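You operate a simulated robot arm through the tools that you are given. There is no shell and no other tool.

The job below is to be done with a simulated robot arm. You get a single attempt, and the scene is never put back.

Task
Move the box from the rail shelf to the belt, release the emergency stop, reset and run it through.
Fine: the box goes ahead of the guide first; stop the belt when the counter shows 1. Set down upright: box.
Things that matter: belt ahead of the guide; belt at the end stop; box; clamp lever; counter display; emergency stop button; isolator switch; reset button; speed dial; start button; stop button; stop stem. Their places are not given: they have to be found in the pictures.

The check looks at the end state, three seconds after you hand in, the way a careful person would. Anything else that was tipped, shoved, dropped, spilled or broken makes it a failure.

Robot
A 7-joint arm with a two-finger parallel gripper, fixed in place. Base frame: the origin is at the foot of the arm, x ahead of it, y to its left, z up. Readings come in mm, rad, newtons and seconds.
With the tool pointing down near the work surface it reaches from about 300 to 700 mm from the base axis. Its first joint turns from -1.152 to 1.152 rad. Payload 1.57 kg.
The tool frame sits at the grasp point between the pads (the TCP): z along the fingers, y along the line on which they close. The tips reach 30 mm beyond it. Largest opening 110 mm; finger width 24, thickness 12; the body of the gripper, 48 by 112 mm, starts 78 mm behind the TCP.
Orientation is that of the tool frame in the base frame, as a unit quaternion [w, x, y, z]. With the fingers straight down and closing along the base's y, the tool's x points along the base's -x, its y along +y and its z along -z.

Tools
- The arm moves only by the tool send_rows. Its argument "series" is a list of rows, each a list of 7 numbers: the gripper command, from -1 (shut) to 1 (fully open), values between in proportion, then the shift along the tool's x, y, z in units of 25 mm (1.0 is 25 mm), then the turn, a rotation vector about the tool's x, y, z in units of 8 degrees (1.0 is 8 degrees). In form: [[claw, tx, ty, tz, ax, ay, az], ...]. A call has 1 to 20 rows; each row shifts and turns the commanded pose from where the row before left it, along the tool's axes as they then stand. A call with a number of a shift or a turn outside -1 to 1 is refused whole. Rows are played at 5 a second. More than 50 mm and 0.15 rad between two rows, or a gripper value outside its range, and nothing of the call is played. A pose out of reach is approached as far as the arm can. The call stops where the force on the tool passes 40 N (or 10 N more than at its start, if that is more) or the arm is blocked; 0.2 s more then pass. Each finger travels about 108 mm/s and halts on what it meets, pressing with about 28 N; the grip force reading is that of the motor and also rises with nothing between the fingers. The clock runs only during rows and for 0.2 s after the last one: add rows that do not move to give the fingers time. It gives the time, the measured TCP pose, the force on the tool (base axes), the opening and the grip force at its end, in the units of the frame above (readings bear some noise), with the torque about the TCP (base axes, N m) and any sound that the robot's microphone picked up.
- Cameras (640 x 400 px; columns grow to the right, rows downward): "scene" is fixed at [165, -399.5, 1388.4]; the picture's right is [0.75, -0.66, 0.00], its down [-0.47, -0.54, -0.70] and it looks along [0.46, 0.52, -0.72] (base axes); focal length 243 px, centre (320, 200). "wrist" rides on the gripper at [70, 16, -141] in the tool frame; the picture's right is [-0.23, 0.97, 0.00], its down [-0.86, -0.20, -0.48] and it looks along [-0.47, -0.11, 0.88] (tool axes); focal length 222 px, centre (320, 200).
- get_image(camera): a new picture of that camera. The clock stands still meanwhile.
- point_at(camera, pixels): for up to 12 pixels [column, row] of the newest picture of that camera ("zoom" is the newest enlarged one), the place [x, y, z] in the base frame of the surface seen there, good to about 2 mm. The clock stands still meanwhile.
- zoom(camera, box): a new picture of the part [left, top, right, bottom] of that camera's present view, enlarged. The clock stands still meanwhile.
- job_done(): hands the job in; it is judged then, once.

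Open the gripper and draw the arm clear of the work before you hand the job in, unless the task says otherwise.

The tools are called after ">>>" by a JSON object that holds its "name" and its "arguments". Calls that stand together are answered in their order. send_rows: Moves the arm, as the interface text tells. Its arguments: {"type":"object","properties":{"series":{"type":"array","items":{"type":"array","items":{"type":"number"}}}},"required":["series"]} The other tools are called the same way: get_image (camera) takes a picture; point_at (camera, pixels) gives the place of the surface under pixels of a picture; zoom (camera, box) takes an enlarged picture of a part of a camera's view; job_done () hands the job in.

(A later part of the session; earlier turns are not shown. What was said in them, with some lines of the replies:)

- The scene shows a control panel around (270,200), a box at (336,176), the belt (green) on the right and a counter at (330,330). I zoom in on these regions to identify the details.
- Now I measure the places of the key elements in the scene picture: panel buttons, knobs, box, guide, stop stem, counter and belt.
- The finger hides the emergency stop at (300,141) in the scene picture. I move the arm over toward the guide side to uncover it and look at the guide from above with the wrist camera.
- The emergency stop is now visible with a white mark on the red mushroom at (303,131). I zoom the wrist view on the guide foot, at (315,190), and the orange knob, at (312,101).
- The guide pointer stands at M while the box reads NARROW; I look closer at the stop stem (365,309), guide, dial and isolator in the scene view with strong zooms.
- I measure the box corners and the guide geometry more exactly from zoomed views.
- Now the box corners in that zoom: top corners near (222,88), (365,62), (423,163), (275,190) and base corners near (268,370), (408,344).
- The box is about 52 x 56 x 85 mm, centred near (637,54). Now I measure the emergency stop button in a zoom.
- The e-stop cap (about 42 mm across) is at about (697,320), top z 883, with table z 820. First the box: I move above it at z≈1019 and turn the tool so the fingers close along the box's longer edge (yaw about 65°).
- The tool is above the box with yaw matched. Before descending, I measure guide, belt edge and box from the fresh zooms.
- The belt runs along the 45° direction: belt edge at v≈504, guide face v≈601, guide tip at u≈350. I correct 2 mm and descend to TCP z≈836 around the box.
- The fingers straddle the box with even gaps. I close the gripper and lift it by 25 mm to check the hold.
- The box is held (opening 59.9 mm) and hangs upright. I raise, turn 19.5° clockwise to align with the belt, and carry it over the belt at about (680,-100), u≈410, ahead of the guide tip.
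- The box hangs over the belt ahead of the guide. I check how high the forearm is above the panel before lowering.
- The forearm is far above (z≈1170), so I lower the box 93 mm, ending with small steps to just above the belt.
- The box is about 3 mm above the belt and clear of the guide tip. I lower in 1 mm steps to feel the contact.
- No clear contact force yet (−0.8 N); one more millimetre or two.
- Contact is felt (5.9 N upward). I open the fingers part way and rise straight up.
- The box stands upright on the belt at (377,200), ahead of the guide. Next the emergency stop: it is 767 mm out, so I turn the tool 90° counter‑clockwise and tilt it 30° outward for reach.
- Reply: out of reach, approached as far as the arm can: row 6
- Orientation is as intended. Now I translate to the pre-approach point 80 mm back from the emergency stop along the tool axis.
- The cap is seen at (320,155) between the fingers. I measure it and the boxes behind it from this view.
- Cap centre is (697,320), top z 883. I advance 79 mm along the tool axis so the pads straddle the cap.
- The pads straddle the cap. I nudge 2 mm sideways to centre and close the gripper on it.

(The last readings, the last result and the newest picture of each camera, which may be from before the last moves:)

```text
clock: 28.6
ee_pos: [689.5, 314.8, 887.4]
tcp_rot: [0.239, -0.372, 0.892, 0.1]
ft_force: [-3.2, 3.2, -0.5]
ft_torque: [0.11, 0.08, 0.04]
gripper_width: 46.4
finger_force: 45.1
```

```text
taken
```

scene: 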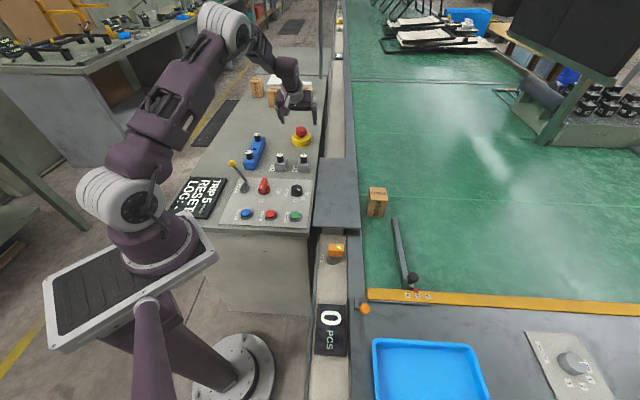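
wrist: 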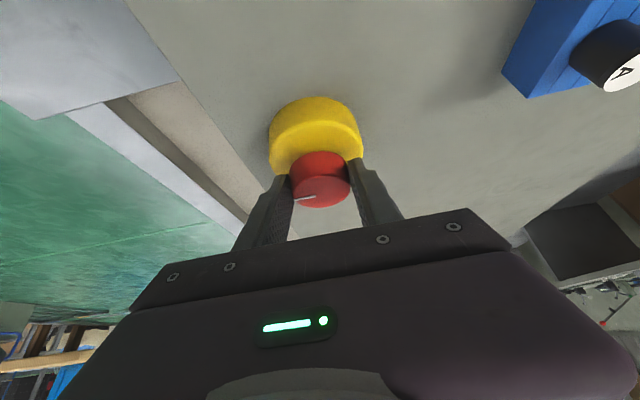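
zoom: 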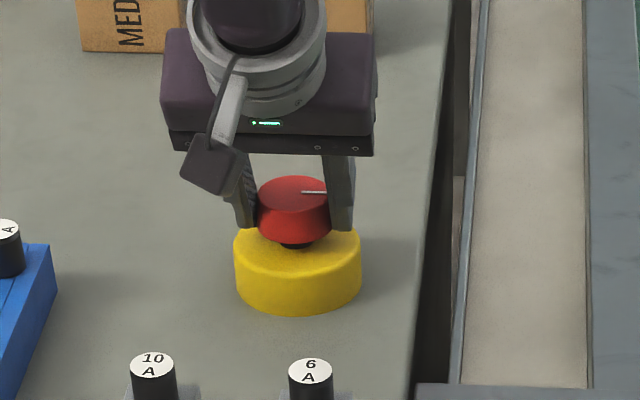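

Gripped at 46.4 mm. I twist clockwise about the vertical axis by 32° in five steps and watch the readings and the display.

>>> {"name": "send_rows", "arguments": {"series": [[-1, 0, 0.035, 0, 0.4, 0, 0.693], [-1, 0, 0.035, 0, 0.4, 0, 0.693], [-1, 0, 0.035, 0, 0.4, 0, 0.693], [-1, 0, 0.035, 0, 0.4, 0, 0.693], [-1, 0, 0.035, 0, 0.4, 0, 0.693], [-1, 0, 0, 0, 0, 0, 0]]}}

>>> {"name": "zoom", "arguments": {"camera": "scene", "box": [270, 100, 340, 160]}}

>>> {"name": "zoom", "arguments": {"camera": "scene", "box": [170, 165, 240, 225]}}

```text
clock: 30.0
ee_pos: [687.6, 318.7, 888.0]
tcp_rot: [0.258, -0.111, 0.959, 0.03]
ft_force: [-6.3, 5.4, 5.1]
ft_torque: [0.06, 0.03, 0.08]
gripper_width: 46.7
finger_force: 45.0
```

```text
6.67 times, centred on (305, 130) of scene
```

zoom: 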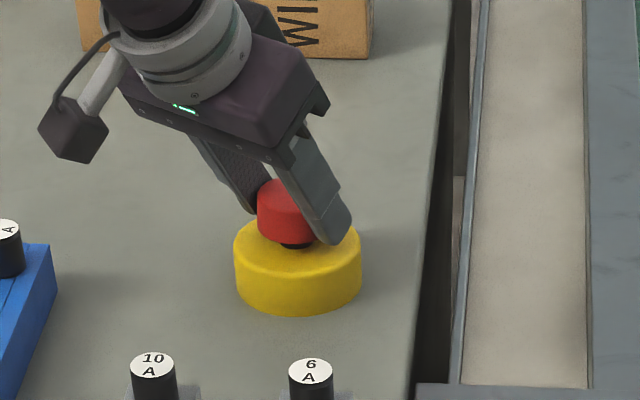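

```text
6.67 times, centred on (205, 195) of scene
```

zoom: 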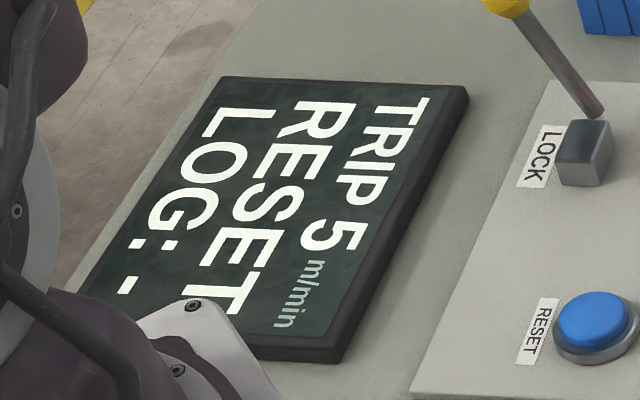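

The torque is small (0.08 N m); I check in the wrist view whether the white mark turned with the gripper.

>>> {"name": "zoom", "arguments": {"camera": "wrist", "box": [240, 70, 420, 230]}}

```text
2.50 times, centred on (330, 150) of wrist
```

zoom: 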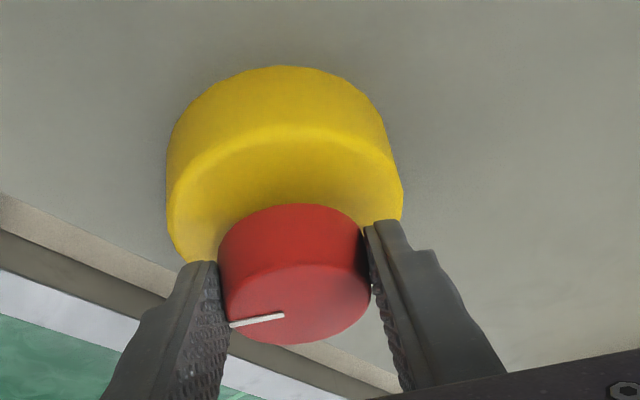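

The mark kept its place relative to the fingers, so the cap turned with the gripper about 32°. No click yet, so I turn another 26° clockwise.

>>> {"name": "send_rows", "arguments": {"series": [[-1, 0.03, 0.07, 0, 0.4, 0, 0.693], [-1, 0, 0.035, 0, 0.4, 0, 0.693], [-1, 0, 0.035, 0, 0.4, 0, 0.693], [-1, 0, 0.035, 0, 0.4, 0, 0.693], [-1, 0, 0, 0, 0, 0, 0]]}}

>>> {"name": "zoom", "arguments": {"camera": "wrist", "box": [240, 70, 420, 230]}}

>>> {"name": "get_image", "arguments": {"camera": "scene"}}

>>> {"name": "zoom", "arguments": {"camera": "scene", "box": [170, 165, 240, 225]}}

```text
clock: 31.2
ee_pos: [687.3, 323.6, 887.8]
tcp_rot: [0.258, 0.104, 0.96, -0.027]
ft_force: [7.0, 10.4, 5.0]
ft_torque: [0.15, -0.65, 0.14]
gripper_width: 46.6
finger_force: 44.4
```

```text
2.50 times, centred on (330, 150) of wrist
```

zoom: 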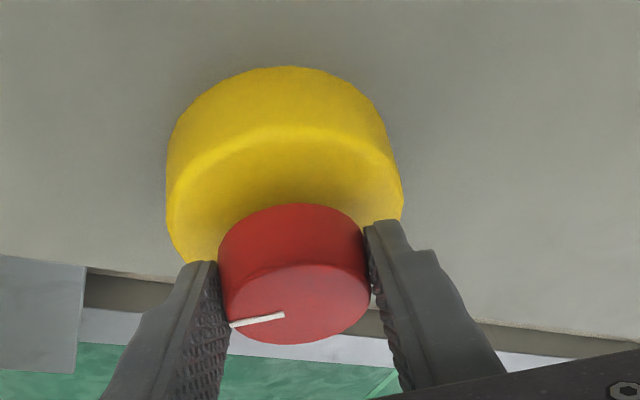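

```text
taken
```

scene: 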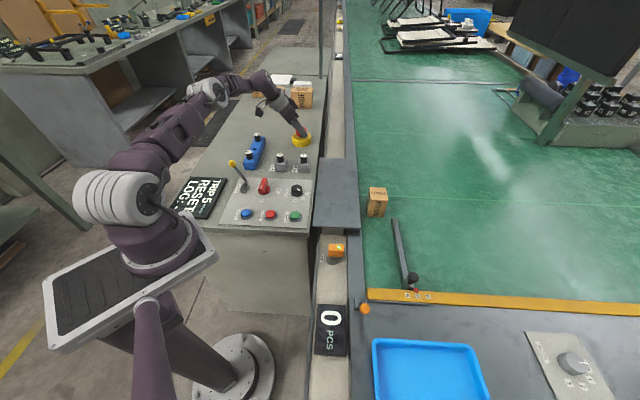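

```text
6.67 times, centred on (205, 195) of scene
```

zoom: 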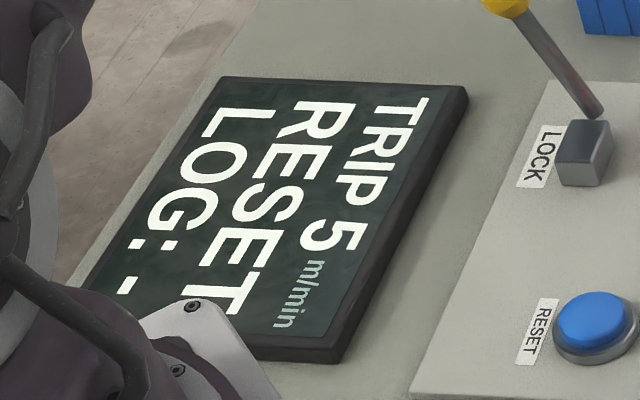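

The cap turned about 58° in total with only small torque. I open the fingers to see whether the cap has risen or sprung.

>>> {"name": "send_rows", "arguments": {"series": [[0, 0, 0, 0, 0, 0, 0], [0.5, 0, 0, 0, 0, 0, 0], [0.5, 0, 0, 0, 0, 0, 0]]}}

>>> {"name": "zoom", "arguments": {"camera": "wrist", "box": [240, 70, 420, 230]}}

>>> {"name": "zoom", "arguments": {"camera": "scene", "box": [270, 100, 340, 160]}}

>>> {"name": "zoom", "arguments": {"camera": "scene", "box": [170, 165, 240, 225]}}

```text
clock: 32.0
ee_pos: [686.0, 322.0, 888.7]
tcp_rot: [0.257, 0.103, 0.96, -0.028]
ft_force: [-1.0, 0.6, 0.3]
ft_torque: [0.01, -0.03, 0.02]
gripper_width: 82.4
finger_force: 0.1
```

```text
2.50 times, centred on (330, 150) of wrist
```

zoom: 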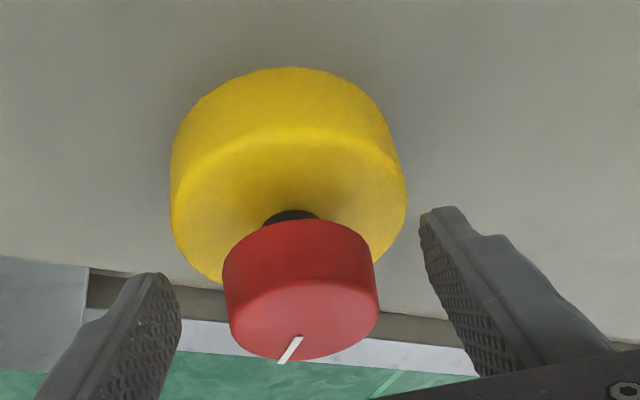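

```text
6.67 times, centred on (305, 130) of scene
```

zoom: 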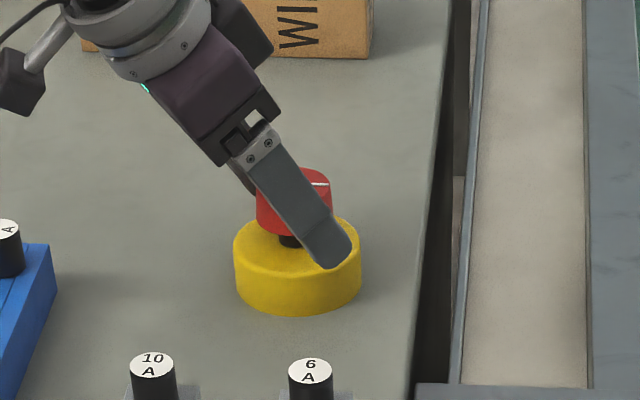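

```text
6.67 times, centred on (205, 195) of scene
```

zoom: 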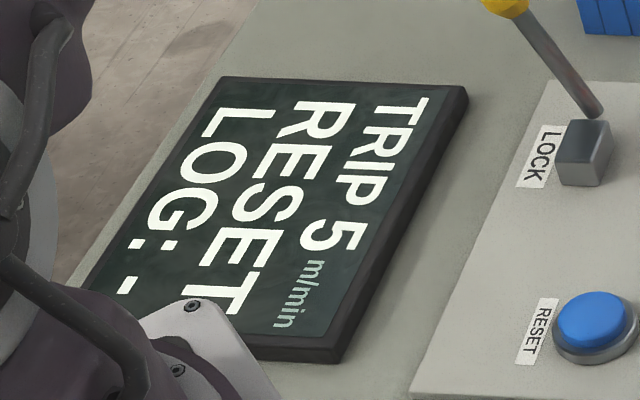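

The cap has popped up (more black neck visible) and the mark returned: the emergency stop is released. I retract along the tool axis, then bring the tool back to vertical and default yaw.

>>> {"name": "send_rows", "arguments": {"series": [[1, 0, 0, -0.4, 0, 0, 0], [1, 0, 0, -1, 0, 0, 0], [1, 0, 0, -1, 0, 0, 0], [1, 0, 0, -1, 0, 0, 0], [1, 0, 0, -1, 0, 0, 0], [1, 0, 0, -0.6, 0, 0, 0], [-1, 0, 0, 0, 0, 0.9375, 0], [-1, 0, 0, 0, 0, 0.9375, 0], [-1, 0, 0, 0, 0, 0.9375, 0], [-1, 0, 0, 0, 0, 0.9375, 0], [-1, 0, 0, 0, 0, 0, -0.76], [-1, 0, 0, 0, 0, 0, -0.76], [-1, 0, 0, 0, 0, 0, 0]]}}

>>> {"name": "get_image", "arguments": {"camera": "scene"}}

>>> {"name": "zoom", "arguments": {"camera": "scene", "box": [285, 115, 325, 150]}}

```text
clock: 34.8
ee_pos: [599.1, 322.8, 985.1]
tcp_rot: [0.025, -0.008, 1.0, -0.017]
ft_force: [0.2, 0.7, 0.2]
ft_torque: [0.01, 0.01, 0.01]
gripper_width: 0.2
finger_force: 21.2
out of reach, approached as far as the arm can: row 9, 10
```

```text
taken
```

scene: 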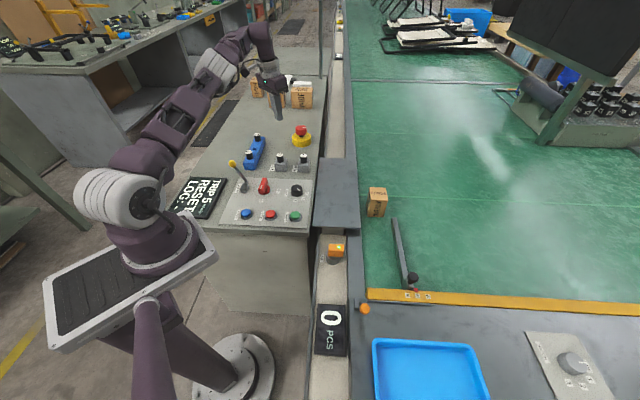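

```text
11.43 times, centred on (305, 132) of scene
```

zoom: 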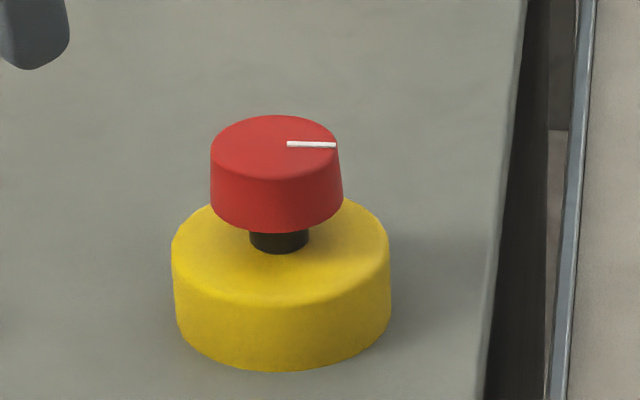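

The e-stop is clearly raised. A small tilt remains from unreached rows; I correct it and travel above the reset button at about z 1005, fingers closed.

>>> {"name": "send_rows", "arguments": {"series": [[-1, 0.5, -0.4, -0.4, -0.24, 0.36, 0.115], [-1, 0.95, -0.73, -0.4, 0, 0, 0], [-1, 0.95, -0.73, 0, 0, 0, 0], [-1, 0.95, -0.73, 0, 0, 0, 0], [-1, 0.95, -0.73, 0, 0, 0, 0], [-1, 0.95, -0.73, 0, 0, 0, 0], [-1, 0.95, -0.73, 0, 0, 0, 0], [-1, 0.95, -0.73, 0, 0, 0, 0], [-1, 0.95, -0.73, 0, 0, 0, 0], [-1, 0.95, -0.73, 0, 0, 0, 0], [-1, 0.95, -0.73, 0, 0, 0, 0], [-1, 0.95, -0.73, 0, 0, 0, 0], [-1, 0.4, -0.36, 0, 0, 0, 0], [-1, 0, 0, 0, 0, 0, 0]]}}

>>> {"name": "get_image", "arguments": {"camera": "scene"}}

>>> {"name": "get_image", "arguments": {"camera": "wrist"}}

```text
clock: 37.8
ee_pos: [314.2, 102.5, 1005.0]
tcp_rot: [0.001, 0.001, 1.0, -0.002]
ft_force: [-0.3, -0.3, -0.5]
ft_torque: [0.01, -0.01, 0.01]
gripper_width: 0.0
finger_force: 20.8
```

```text
taken
```

scene: 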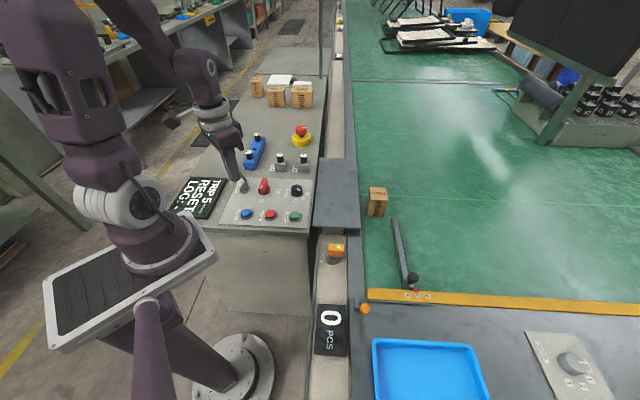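

```text
taken
```

wrist: 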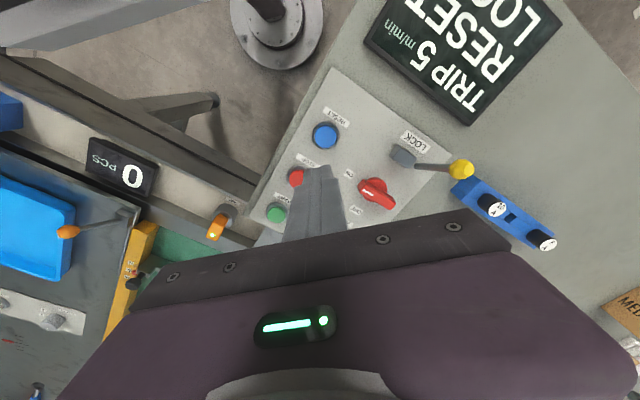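

Above the reset button with the tool vertical. I re-measure the three buttons from the wrist view at (325,136), (296,177) and (276,212).

>>> {"name": "point_at", "arguments": {"camera": "wrist", "pixels": [[325, 136], [296, 177], [276, 212], [461, 169], [404, 156], [345, 150], [320, 160]]}}

>>> {"name": "zoom", "arguments": {"camera": "wrist", "box": [240, 90, 400, 240]}}

```text
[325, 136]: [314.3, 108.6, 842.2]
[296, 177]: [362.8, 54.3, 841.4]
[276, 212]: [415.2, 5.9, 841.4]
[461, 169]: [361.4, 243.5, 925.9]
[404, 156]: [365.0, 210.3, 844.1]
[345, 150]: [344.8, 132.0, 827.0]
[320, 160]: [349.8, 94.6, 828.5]
```

```text
2.67 times, centred on (320, 165) of wrist
```

zoom: 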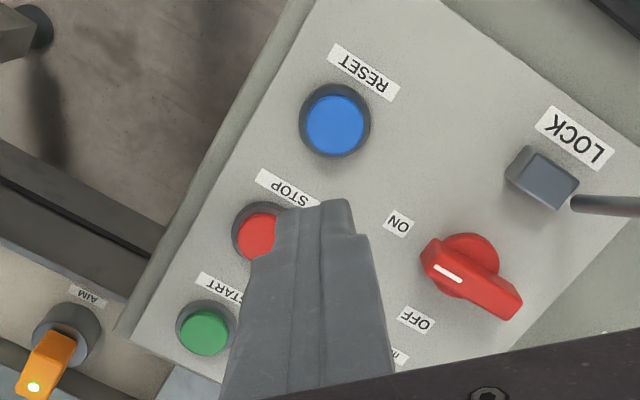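

Button centre is about (314,106,842). I descend to 4 mm above it (TCP z≈876).

>>> {"name": "send_rows", "arguments": {"series": [[-1, 0, 0.12, 0.8, 0, 0, 0], [-1, 0, 0, 1, 0, 0, 0], [-1, 0, 0, 1, 0, 0, 0], [-1, 0, 0, 1, 0, 0, 0], [-1, 0, 0, 0.8, 0, 0, 0], [-1, 0, 0, 0.4, 0, 0, 0], [-1, 0, 0, 0.16, 0, 0, 0], [-1, 0, 0, 0, 0, 0, 0]]}}

>>> {"name": "zoom", "arguments": {"camera": "wrist", "box": [240, 90, 400, 240]}}

>>> {"name": "zoom", "arguments": {"camera": "scene", "box": [210, 160, 310, 230]}}

```text
clock: 39.6
ee_pos: [314.8, 108.0, 876.0]
tcp_rot: [0.0, 0.0, 1.0, -0.002]
ft_force: [-0.1, -0.7, -1.0]
ft_torque: [0.0, -0.01, 0.02]
gripper_width: 0.1
finger_force: 21.1
```

```text
2.67 times, centred on (320, 165) of wrist
```

zoom: 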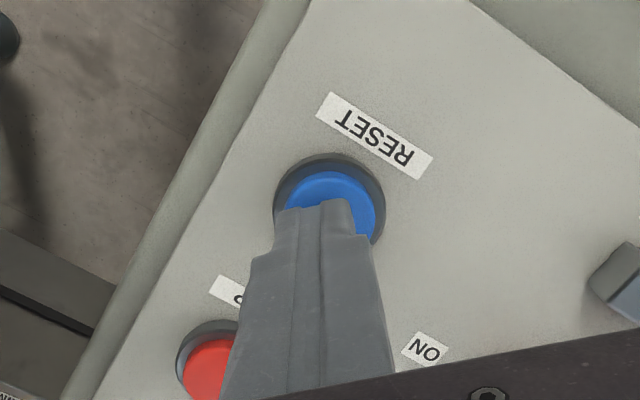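

```text
5.71 times, centred on (260, 195) of scene
```

zoom: 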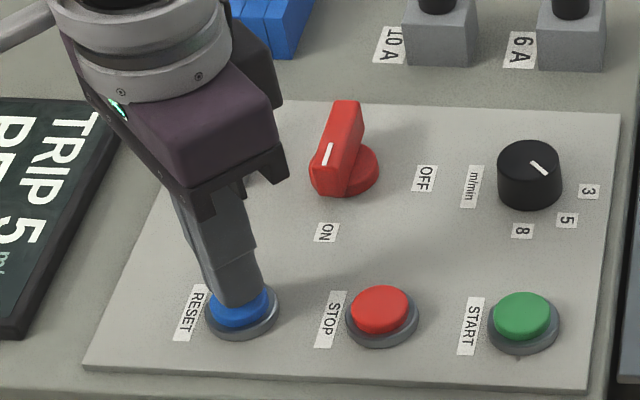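

The closed fingertips are right over the blue button. I press down in 2 mm steps and read the force.

>>> {"name": "send_rows", "arguments": {"series": [[-1, 0, 0, 0.08, 0, 0, 0], [-1, 0, 0, 0.08, 0, 0, 0], [-1, 0, 0, 0.08, 0, 0, 0], [-1, 0, 0, 0, 0, 0, 0]]}}

>>> {"name": "zoom", "arguments": {"camera": "scene", "box": [170, 165, 260, 225]}}

```text
clock: 40.6
ee_pos: [314.2, 106.4, 870.0]
tcp_rot: [0.001, 0.0, 1.0, -0.002]
ft_force: [0.6, -0.1, 0.8]
ft_torque: [-0.01, -0.01, 0.0]
gripper_width: 0.0
finger_force: 21.4
```

```text
6.67 times, centred on (215, 195) of scene
```

zoom: 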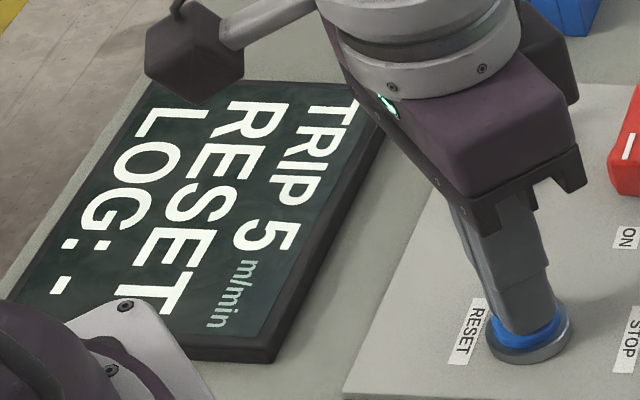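

Only light contact so far; I press another 4 mm.

>>> {"name": "send_rows", "arguments": {"series": [[-1, 0, 0, 0.08, 0, 0, 0], [-1, 0, 0, 0.08, 0, 0, 0], [-1, 0, 0, 0, 0, 0, 0]]}}

>>> {"name": "zoom", "arguments": {"camera": "scene", "box": [170, 165, 260, 225]}}

```text
clock: 41.4
ee_pos: [314.2, 105.6, 866.1]
tcp_rot: [0.001, 0.0, 1.0, -0.002]
ft_force: [-2.5, 0.9, 6.0]
ft_torque: [0.02, 0.01, -0.02]
gripper_width: 0.0
finger_force: 21.3
heard: click
```

```text
6.67 times, centred on (215, 195) of scene
```

zoom: 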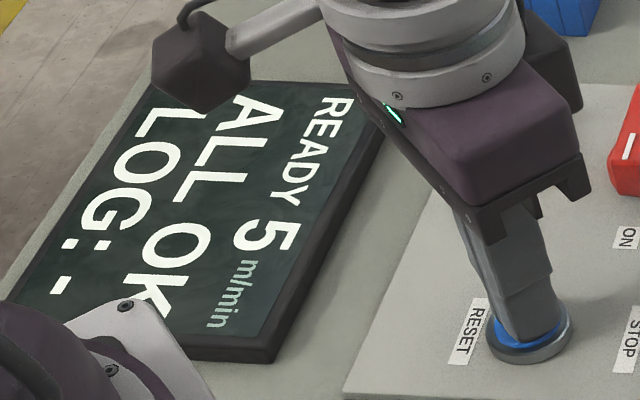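

The display now reads READY, 5 m/min, ALL OK. I lift off and move diagonally to just above the green start button near (417,2).

>>> {"name": "send_rows", "arguments": {"series": [[-1, 0, 0, -0.6, 0, 0, 0], [-1, 0, 0, -0.6, 0, 0, 0], [-1, -0.822, -0.822, 0, 0, 0, 0], [-1, -0.822, -0.822, 0, 0, 0, 0], [-1, -0.822, -0.822, 0, 0, 0, 0], [-1, -0.822, -0.822, 0, 0, 0, 0], [-1, -0.822, -0.822, 0, 0, 0, 0], [-1, 0, 0, 0.4, 0, 0, 0], [-1, 0, 0, 0.4, 0, 0, 0], [-1, 0, 0, 0, 0, 0, 0]]}}

>>> {"name": "get_image", "arguments": {"camera": "scene"}}

>>> {"name": "zoom", "arguments": {"camera": "wrist", "box": [240, 90, 400, 240]}}

>>> {"name": "zoom", "arguments": {"camera": "scene", "box": [170, 160, 330, 240]}}

```text
clock: 43.6
ee_pos: [417.1, 3.7, 874.9]
tcp_rot: [0.001, 0.0, 1.0, -0.001]
ft_force: [-0.3, 0.4, 0.0]
ft_torque: [-0.01, 0.01, 0.03]
gripper_width: 0.0
finger_force: 21.6
```

```text
taken
```

scene: 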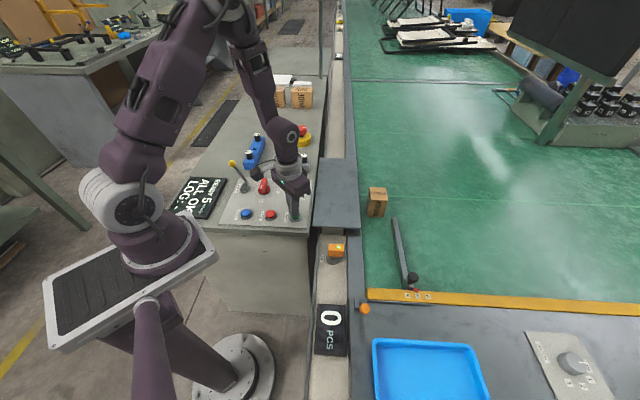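

```text
2.67 times, centred on (320, 165) of wrist
```

zoom: 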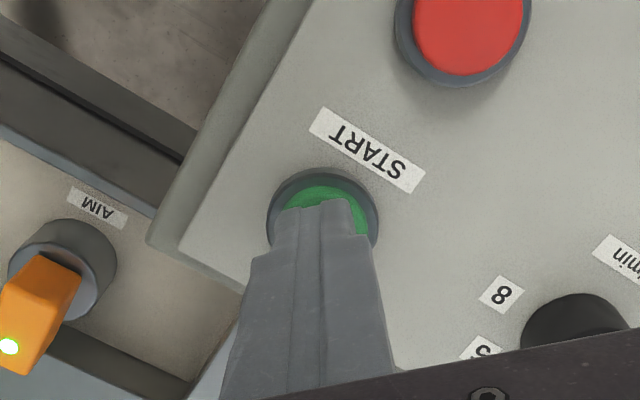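

```text
4.00 times, centred on (250, 200) of scene
```

zoom: 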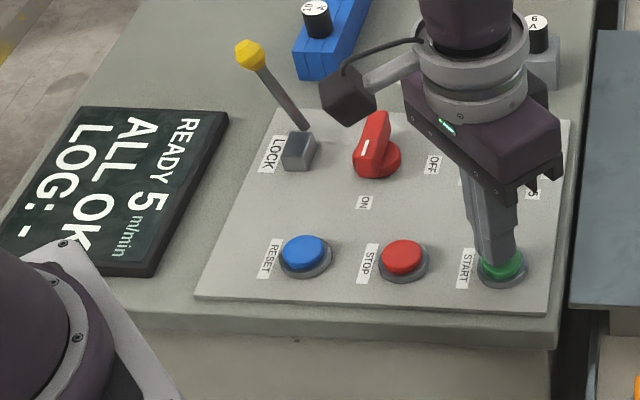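

The fingertips are centred over the start button; the display still reads READY / ALL OK. I press start, lift, and move straight over to hover above the stop button.

>>> {"name": "send_rows", "arguments": {"series": [[-1, 0, 0, 0.14, 0, 0, 0], [-1, 0, 0, 0.14, 0, 0, 0], [-1, 0, 0, 0.1, 0, 0, 0], [-1, 0, 0, -0.8, 0, 0, 0], [-1, 1, 1, 0, 0, 0, 0], [-1, 1, 1, 0, 0, 0, 0], [-1, 0.02, 0, 0.35, 0, 0, 0]]}}

>>> {"name": "get_image", "arguments": {"camera": "scene"}}

>>> {"name": "zoom", "arguments": {"camera": "scene", "box": [300, 180, 440, 360]}}

>>> {"name": "zoom", "arguments": {"camera": "wrist", "box": [240, 90, 400, 240]}}

```text
clock: 45.2
ee_pos: [364.6, 56.0, 877.1]
tcp_rot: [0.001, 0.001, 1.0, -0.002]
ft_force: [0.0, -0.2, -0.6]
ft_torque: [0.0, 0.0, 0.02]
gripper_width: 0.1
finger_force: 21.6
heard: click
```

```text
taken
```

scene: 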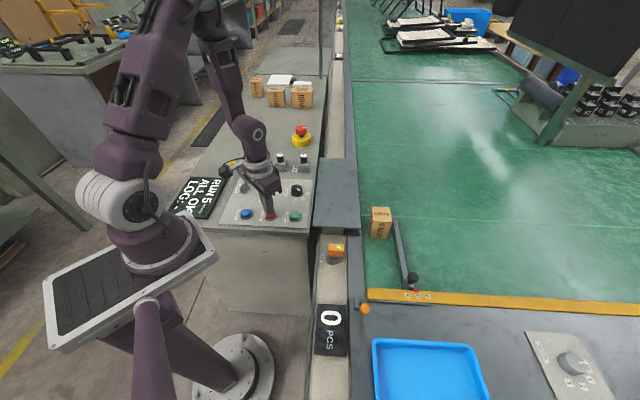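

```text
2.22 times, centred on (370, 270) of scene
```

zoom: 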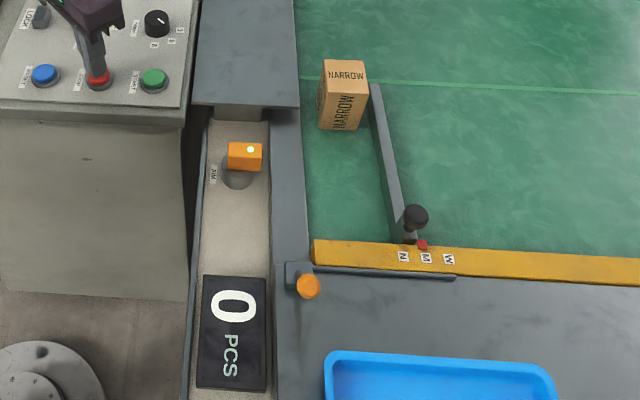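

```text
2.67 times, centred on (320, 165) of wrist
```

zoom: 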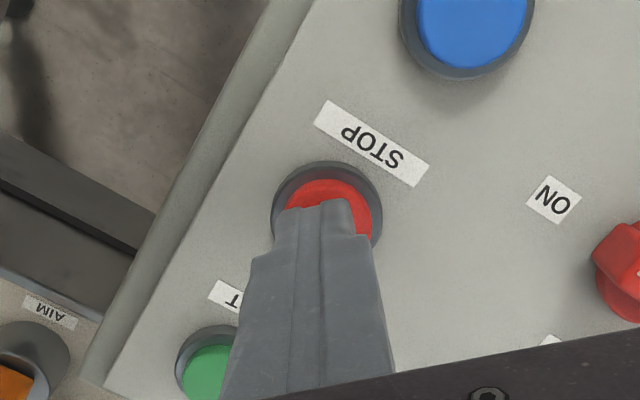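

The display shows RUN and the box is entering the guide; the counter still shows 0. I hover over stop and let time pass in short steps.

>>> {"name": "send_rows", "arguments": {"series": [[-1, 0, 0, 0.08, 0, 0, 0], [-1, 0, 0, 0, 0, 0, 0]]}}

>>> {"name": "zoom", "arguments": {"camera": "scene", "box": [300, 180, 440, 360]}}

```text
clock: 45.8
ee_pos: [365.3, 54.1, 875.3]
tcp_rot: [0.001, 0.0, 1.0, -0.002]
ft_force: [-1.3, 0.1, -0.6]
ft_torque: [-0.03, 0.0, 0.0]
gripper_width: 0.0
finger_force: 21.0
```

```text
2.22 times, centred on (370, 270) of scene
```

zoom: 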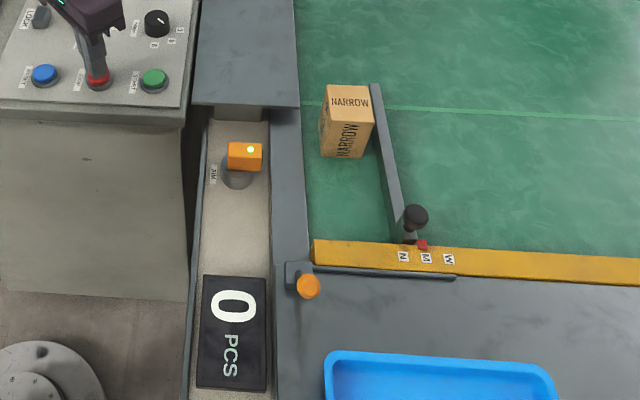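

The box moves straight within the channel; the counter is still 0. I wait another 0.6 s.

>>> {"name": "send_rows", "arguments": {"series": [[-1, 0, 0, 0, 0, 0, 0], [-1, 0, 0, 0, 0, 0, 0]]}}

>>> {"name": "zoom", "arguments": {"camera": "scene", "box": [300, 180, 440, 360]}}

```text
clock: 46.4
ee_pos: [364.9, 54.4, 875.4]
tcp_rot: [0.001, 0.0, 1.0, -0.002]
ft_force: [0.4, -0.9, -0.8]
ft_torque: [-0.03, -0.02, 0.07]
gripper_width: 0.0
finger_force: 21.7
```

```text
2.22 times, centred on (370, 270) of scene
```

zoom: 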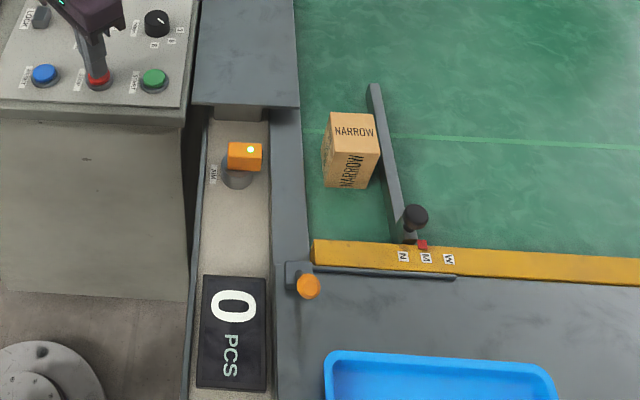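

The box is about level with the sensor, counter 0. I wait 0.4 s more.

>>> {"name": "send_rows", "arguments": {"series": [[-1, 0, 0, 0, 0, 0, 0]]}}

>>> {"name": "zoom", "arguments": {"camera": "scene", "box": [300, 180, 440, 360]}}

```text
clock: 46.8
ee_pos: [365.9, 54.7, 875.5]
tcp_rot: [0.001, 0.001, 1.0, -0.001]
ft_force: [-0.1, 0.1, 0.1]
ft_torque: [-0.04, 0.03, 0.0]
gripper_width: 0.0
finger_force: 21.4
```

```text
2.22 times, centred on (370, 270) of scene
```

zoom: 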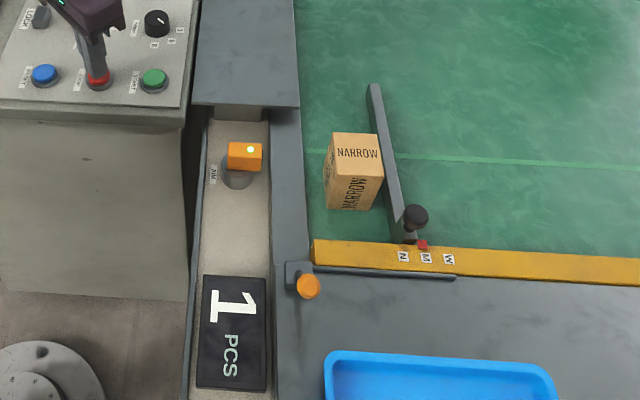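

The counter now shows 1. I measure the box's present position relative to the end bar to time the stop.

>>> {"name": "point_at", "arguments": {"camera": "zoom", "pixels": [[333, 135], [376, 135], [382, 178], [335, 176], [332, 207], [374, 208], [330, 242], [380, 246], [316, 242]]}}

>>> {"name": "zoom", "arguments": {"camera": "scene", "box": [360, 230, 440, 310]}}

>>> {"name": "zoom", "arguments": {"camera": "scene", "box": [170, 165, 260, 225]}}

```text
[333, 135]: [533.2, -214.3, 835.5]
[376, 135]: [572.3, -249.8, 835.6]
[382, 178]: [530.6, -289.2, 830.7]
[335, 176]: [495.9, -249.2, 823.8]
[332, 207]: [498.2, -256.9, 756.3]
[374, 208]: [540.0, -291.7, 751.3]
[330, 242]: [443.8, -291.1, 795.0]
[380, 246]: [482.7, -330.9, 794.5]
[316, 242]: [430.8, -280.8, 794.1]
```

```text
5.00 times, centred on (400, 270) of scene
```

zoom: 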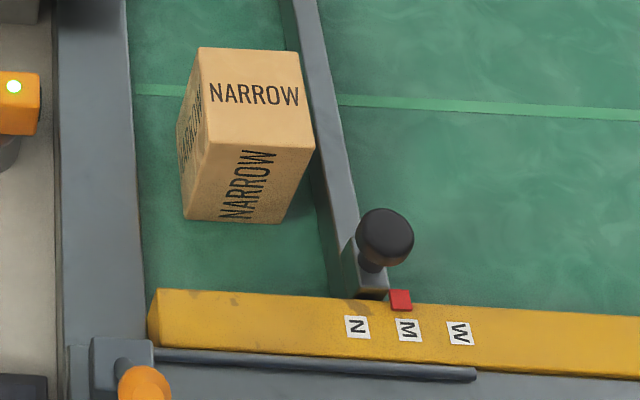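

```text
6.67 times, centred on (215, 195) of scene
```

zoom: 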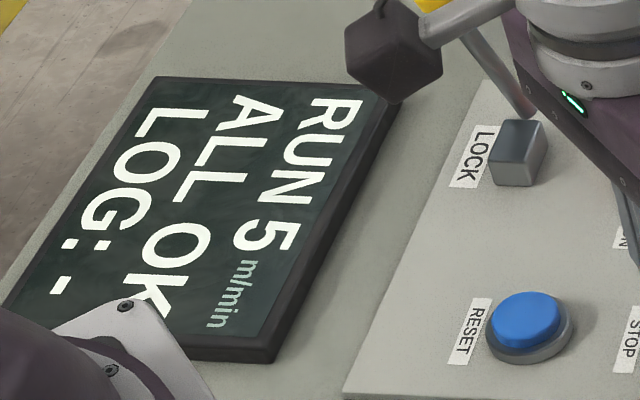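

The box front is at u≈172 and the end bar face at u≈107, i.e. about 0.8 s of travel at 83 mm/s. I let it just arrive at the end stop and press stop right then.

>>> {"name": "send_rows", "arguments": {"series": [[-1, 0, 0, 0, 0, 0, 0], [-1, 0, 0, 0, 0, 0, 0], [-1, 0, 0, 0.06, 0, 0, 0], [-1, 0, 0, 0.18, 0, 0, 0], [-1, 0, 0, 0.18, 0, 0, 0]]}}

>>> {"name": "zoom", "arguments": {"camera": "scene", "box": [300, 180, 440, 360]}}

>>> {"name": "zoom", "arguments": {"camera": "scene", "box": [170, 165, 260, 225]}}

```text
clock: 48.0
ee_pos: [365.6, 54.1, 864.4]
tcp_rot: [0.001, 0.0, 1.0, -0.002]
ft_force: [-1.7, 4.5, 13.4]
ft_torque: [0.17, 0.03, 0.04]
gripper_width: 0.2
finger_force: 21.5
heard: click
```

```text
2.22 times, centred on (370, 270) of scene
```

zoom: 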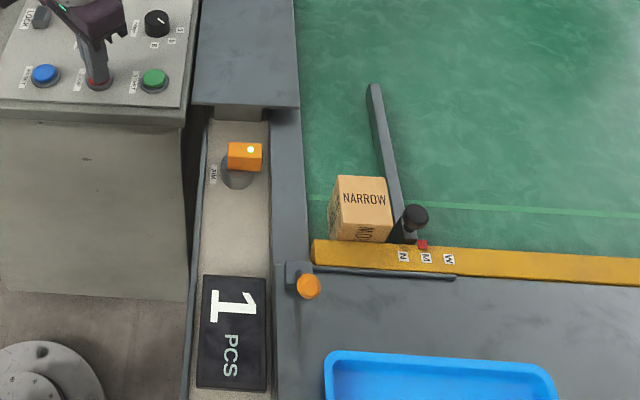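

```text
6.67 times, centred on (215, 195) of scene
```

zoom: 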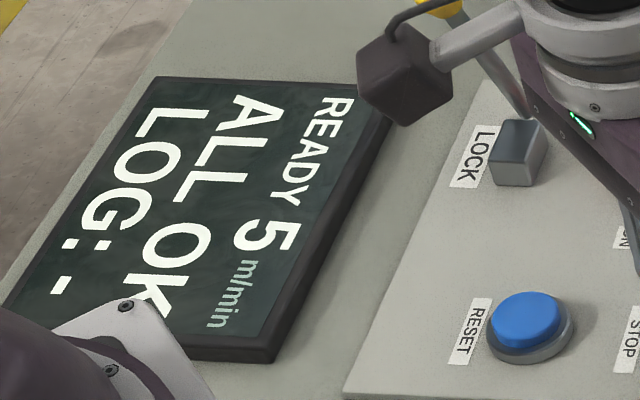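

The belt has stopped (READY, ALL OK), the counter shows 1 and the box stands upright at the end stop. I lift straight off the button, rise well clear and open the gripper.

>>> {"name": "send_rows", "arguments": {"series": [[-1, 0, 0, -0.5, 0, 0, 0], [-1, 0, 0, -1, 0, 0, 0], [-1, 0, 0, -1, 0, 0, 0], [-1, 0, 0, -1, 0, 0, 0], [-1, 0, 0, -1, 0, 0, 0], [1, 0, 0, -1, 0, 0, 0], [1, 0, 0, -1, 0, 0, 0], [1, 0, 0, -1, 0, 0, 0], [1, 0, 0, -1, 0, 0, 0], [1, 0, 0, -1, 0, 0, 0], [1, 0, 0, 0, 0, 0, 0], [1, 0, 0, 0, 0, 0, 0]]}}

>>> {"name": "get_image", "arguments": {"camera": "scene"}}

>>> {"name": "zoom", "arguments": {"camera": "scene", "box": [300, 180, 440, 360]}}

>>> {"name": "zoom", "arguments": {"camera": "scene", "box": [170, 110, 330, 230]}}

```text
clock: 50.6
ee_pos: [366.3, 53.3, 1102.7]
tcp_rot: [0.001, 0.0, 1.0, -0.002]
ft_force: [-0.4, 0.9, 0.1]
ft_torque: [-0.03, -0.02, 0.01]
gripper_width: 110.3
finger_force: 0.1
```

```text
taken
```

scene: 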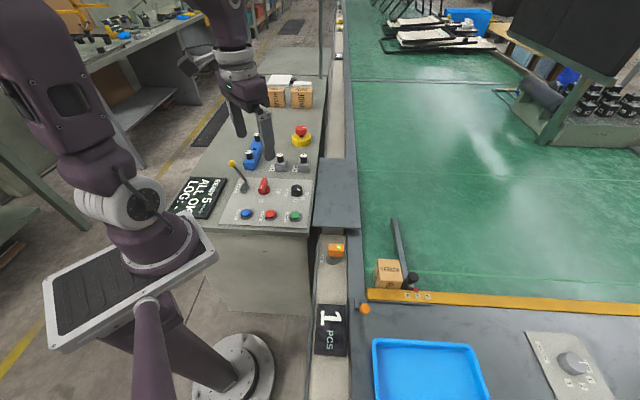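

```text
2.22 times, centred on (370, 270) of scene
```

zoom: 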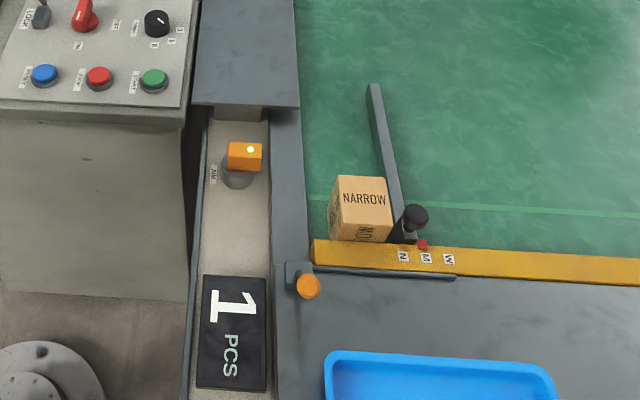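

```text
3.33 times, centred on (250, 170) of scene
```

zoom: 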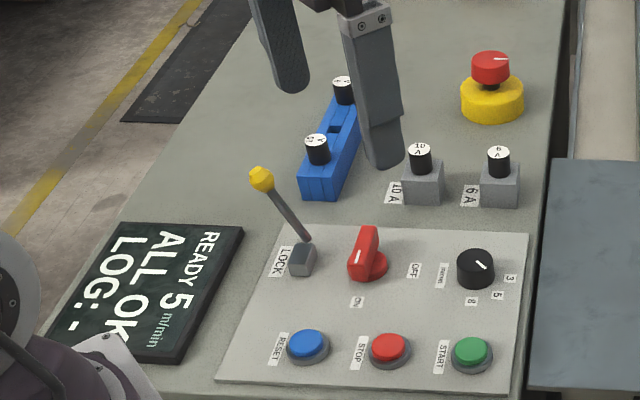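

Everything is in its final state: the box is upright at the end stop, the counter shows 1, the belt is stopped with READY / ALL OK, and the e-stop is released. The gripper is open and the arm is clear, so I hand in.

>>> {"name": "job_done", "arguments": {}}

```text
The job is handed in.
```

I moved the box onto the belt ahead of the guide, released the emergency stop, pressed reset and ran the box through. I have handed the job in, but I don't have the check's result.

- **Box:** it stands upright on the belt against the end stop.
- **Belt:** it is stopped. The counter went to 1 while the box was still moving. I pressed stop about a second later, as the box reached the end stop.
- **Counter and display:** the counter shows 1, and the display reads READY, 5 m/min, ALL OK.
- **Emergency stop:** the cap popped up after a clockwise twist and is still up.
- **Arm:** the gripper is open and well above the panel.

The guide was set at M and the box is labelled NARROW. I left the guide there because you did not ask for a change, and the box passed through without touching it that I could see.
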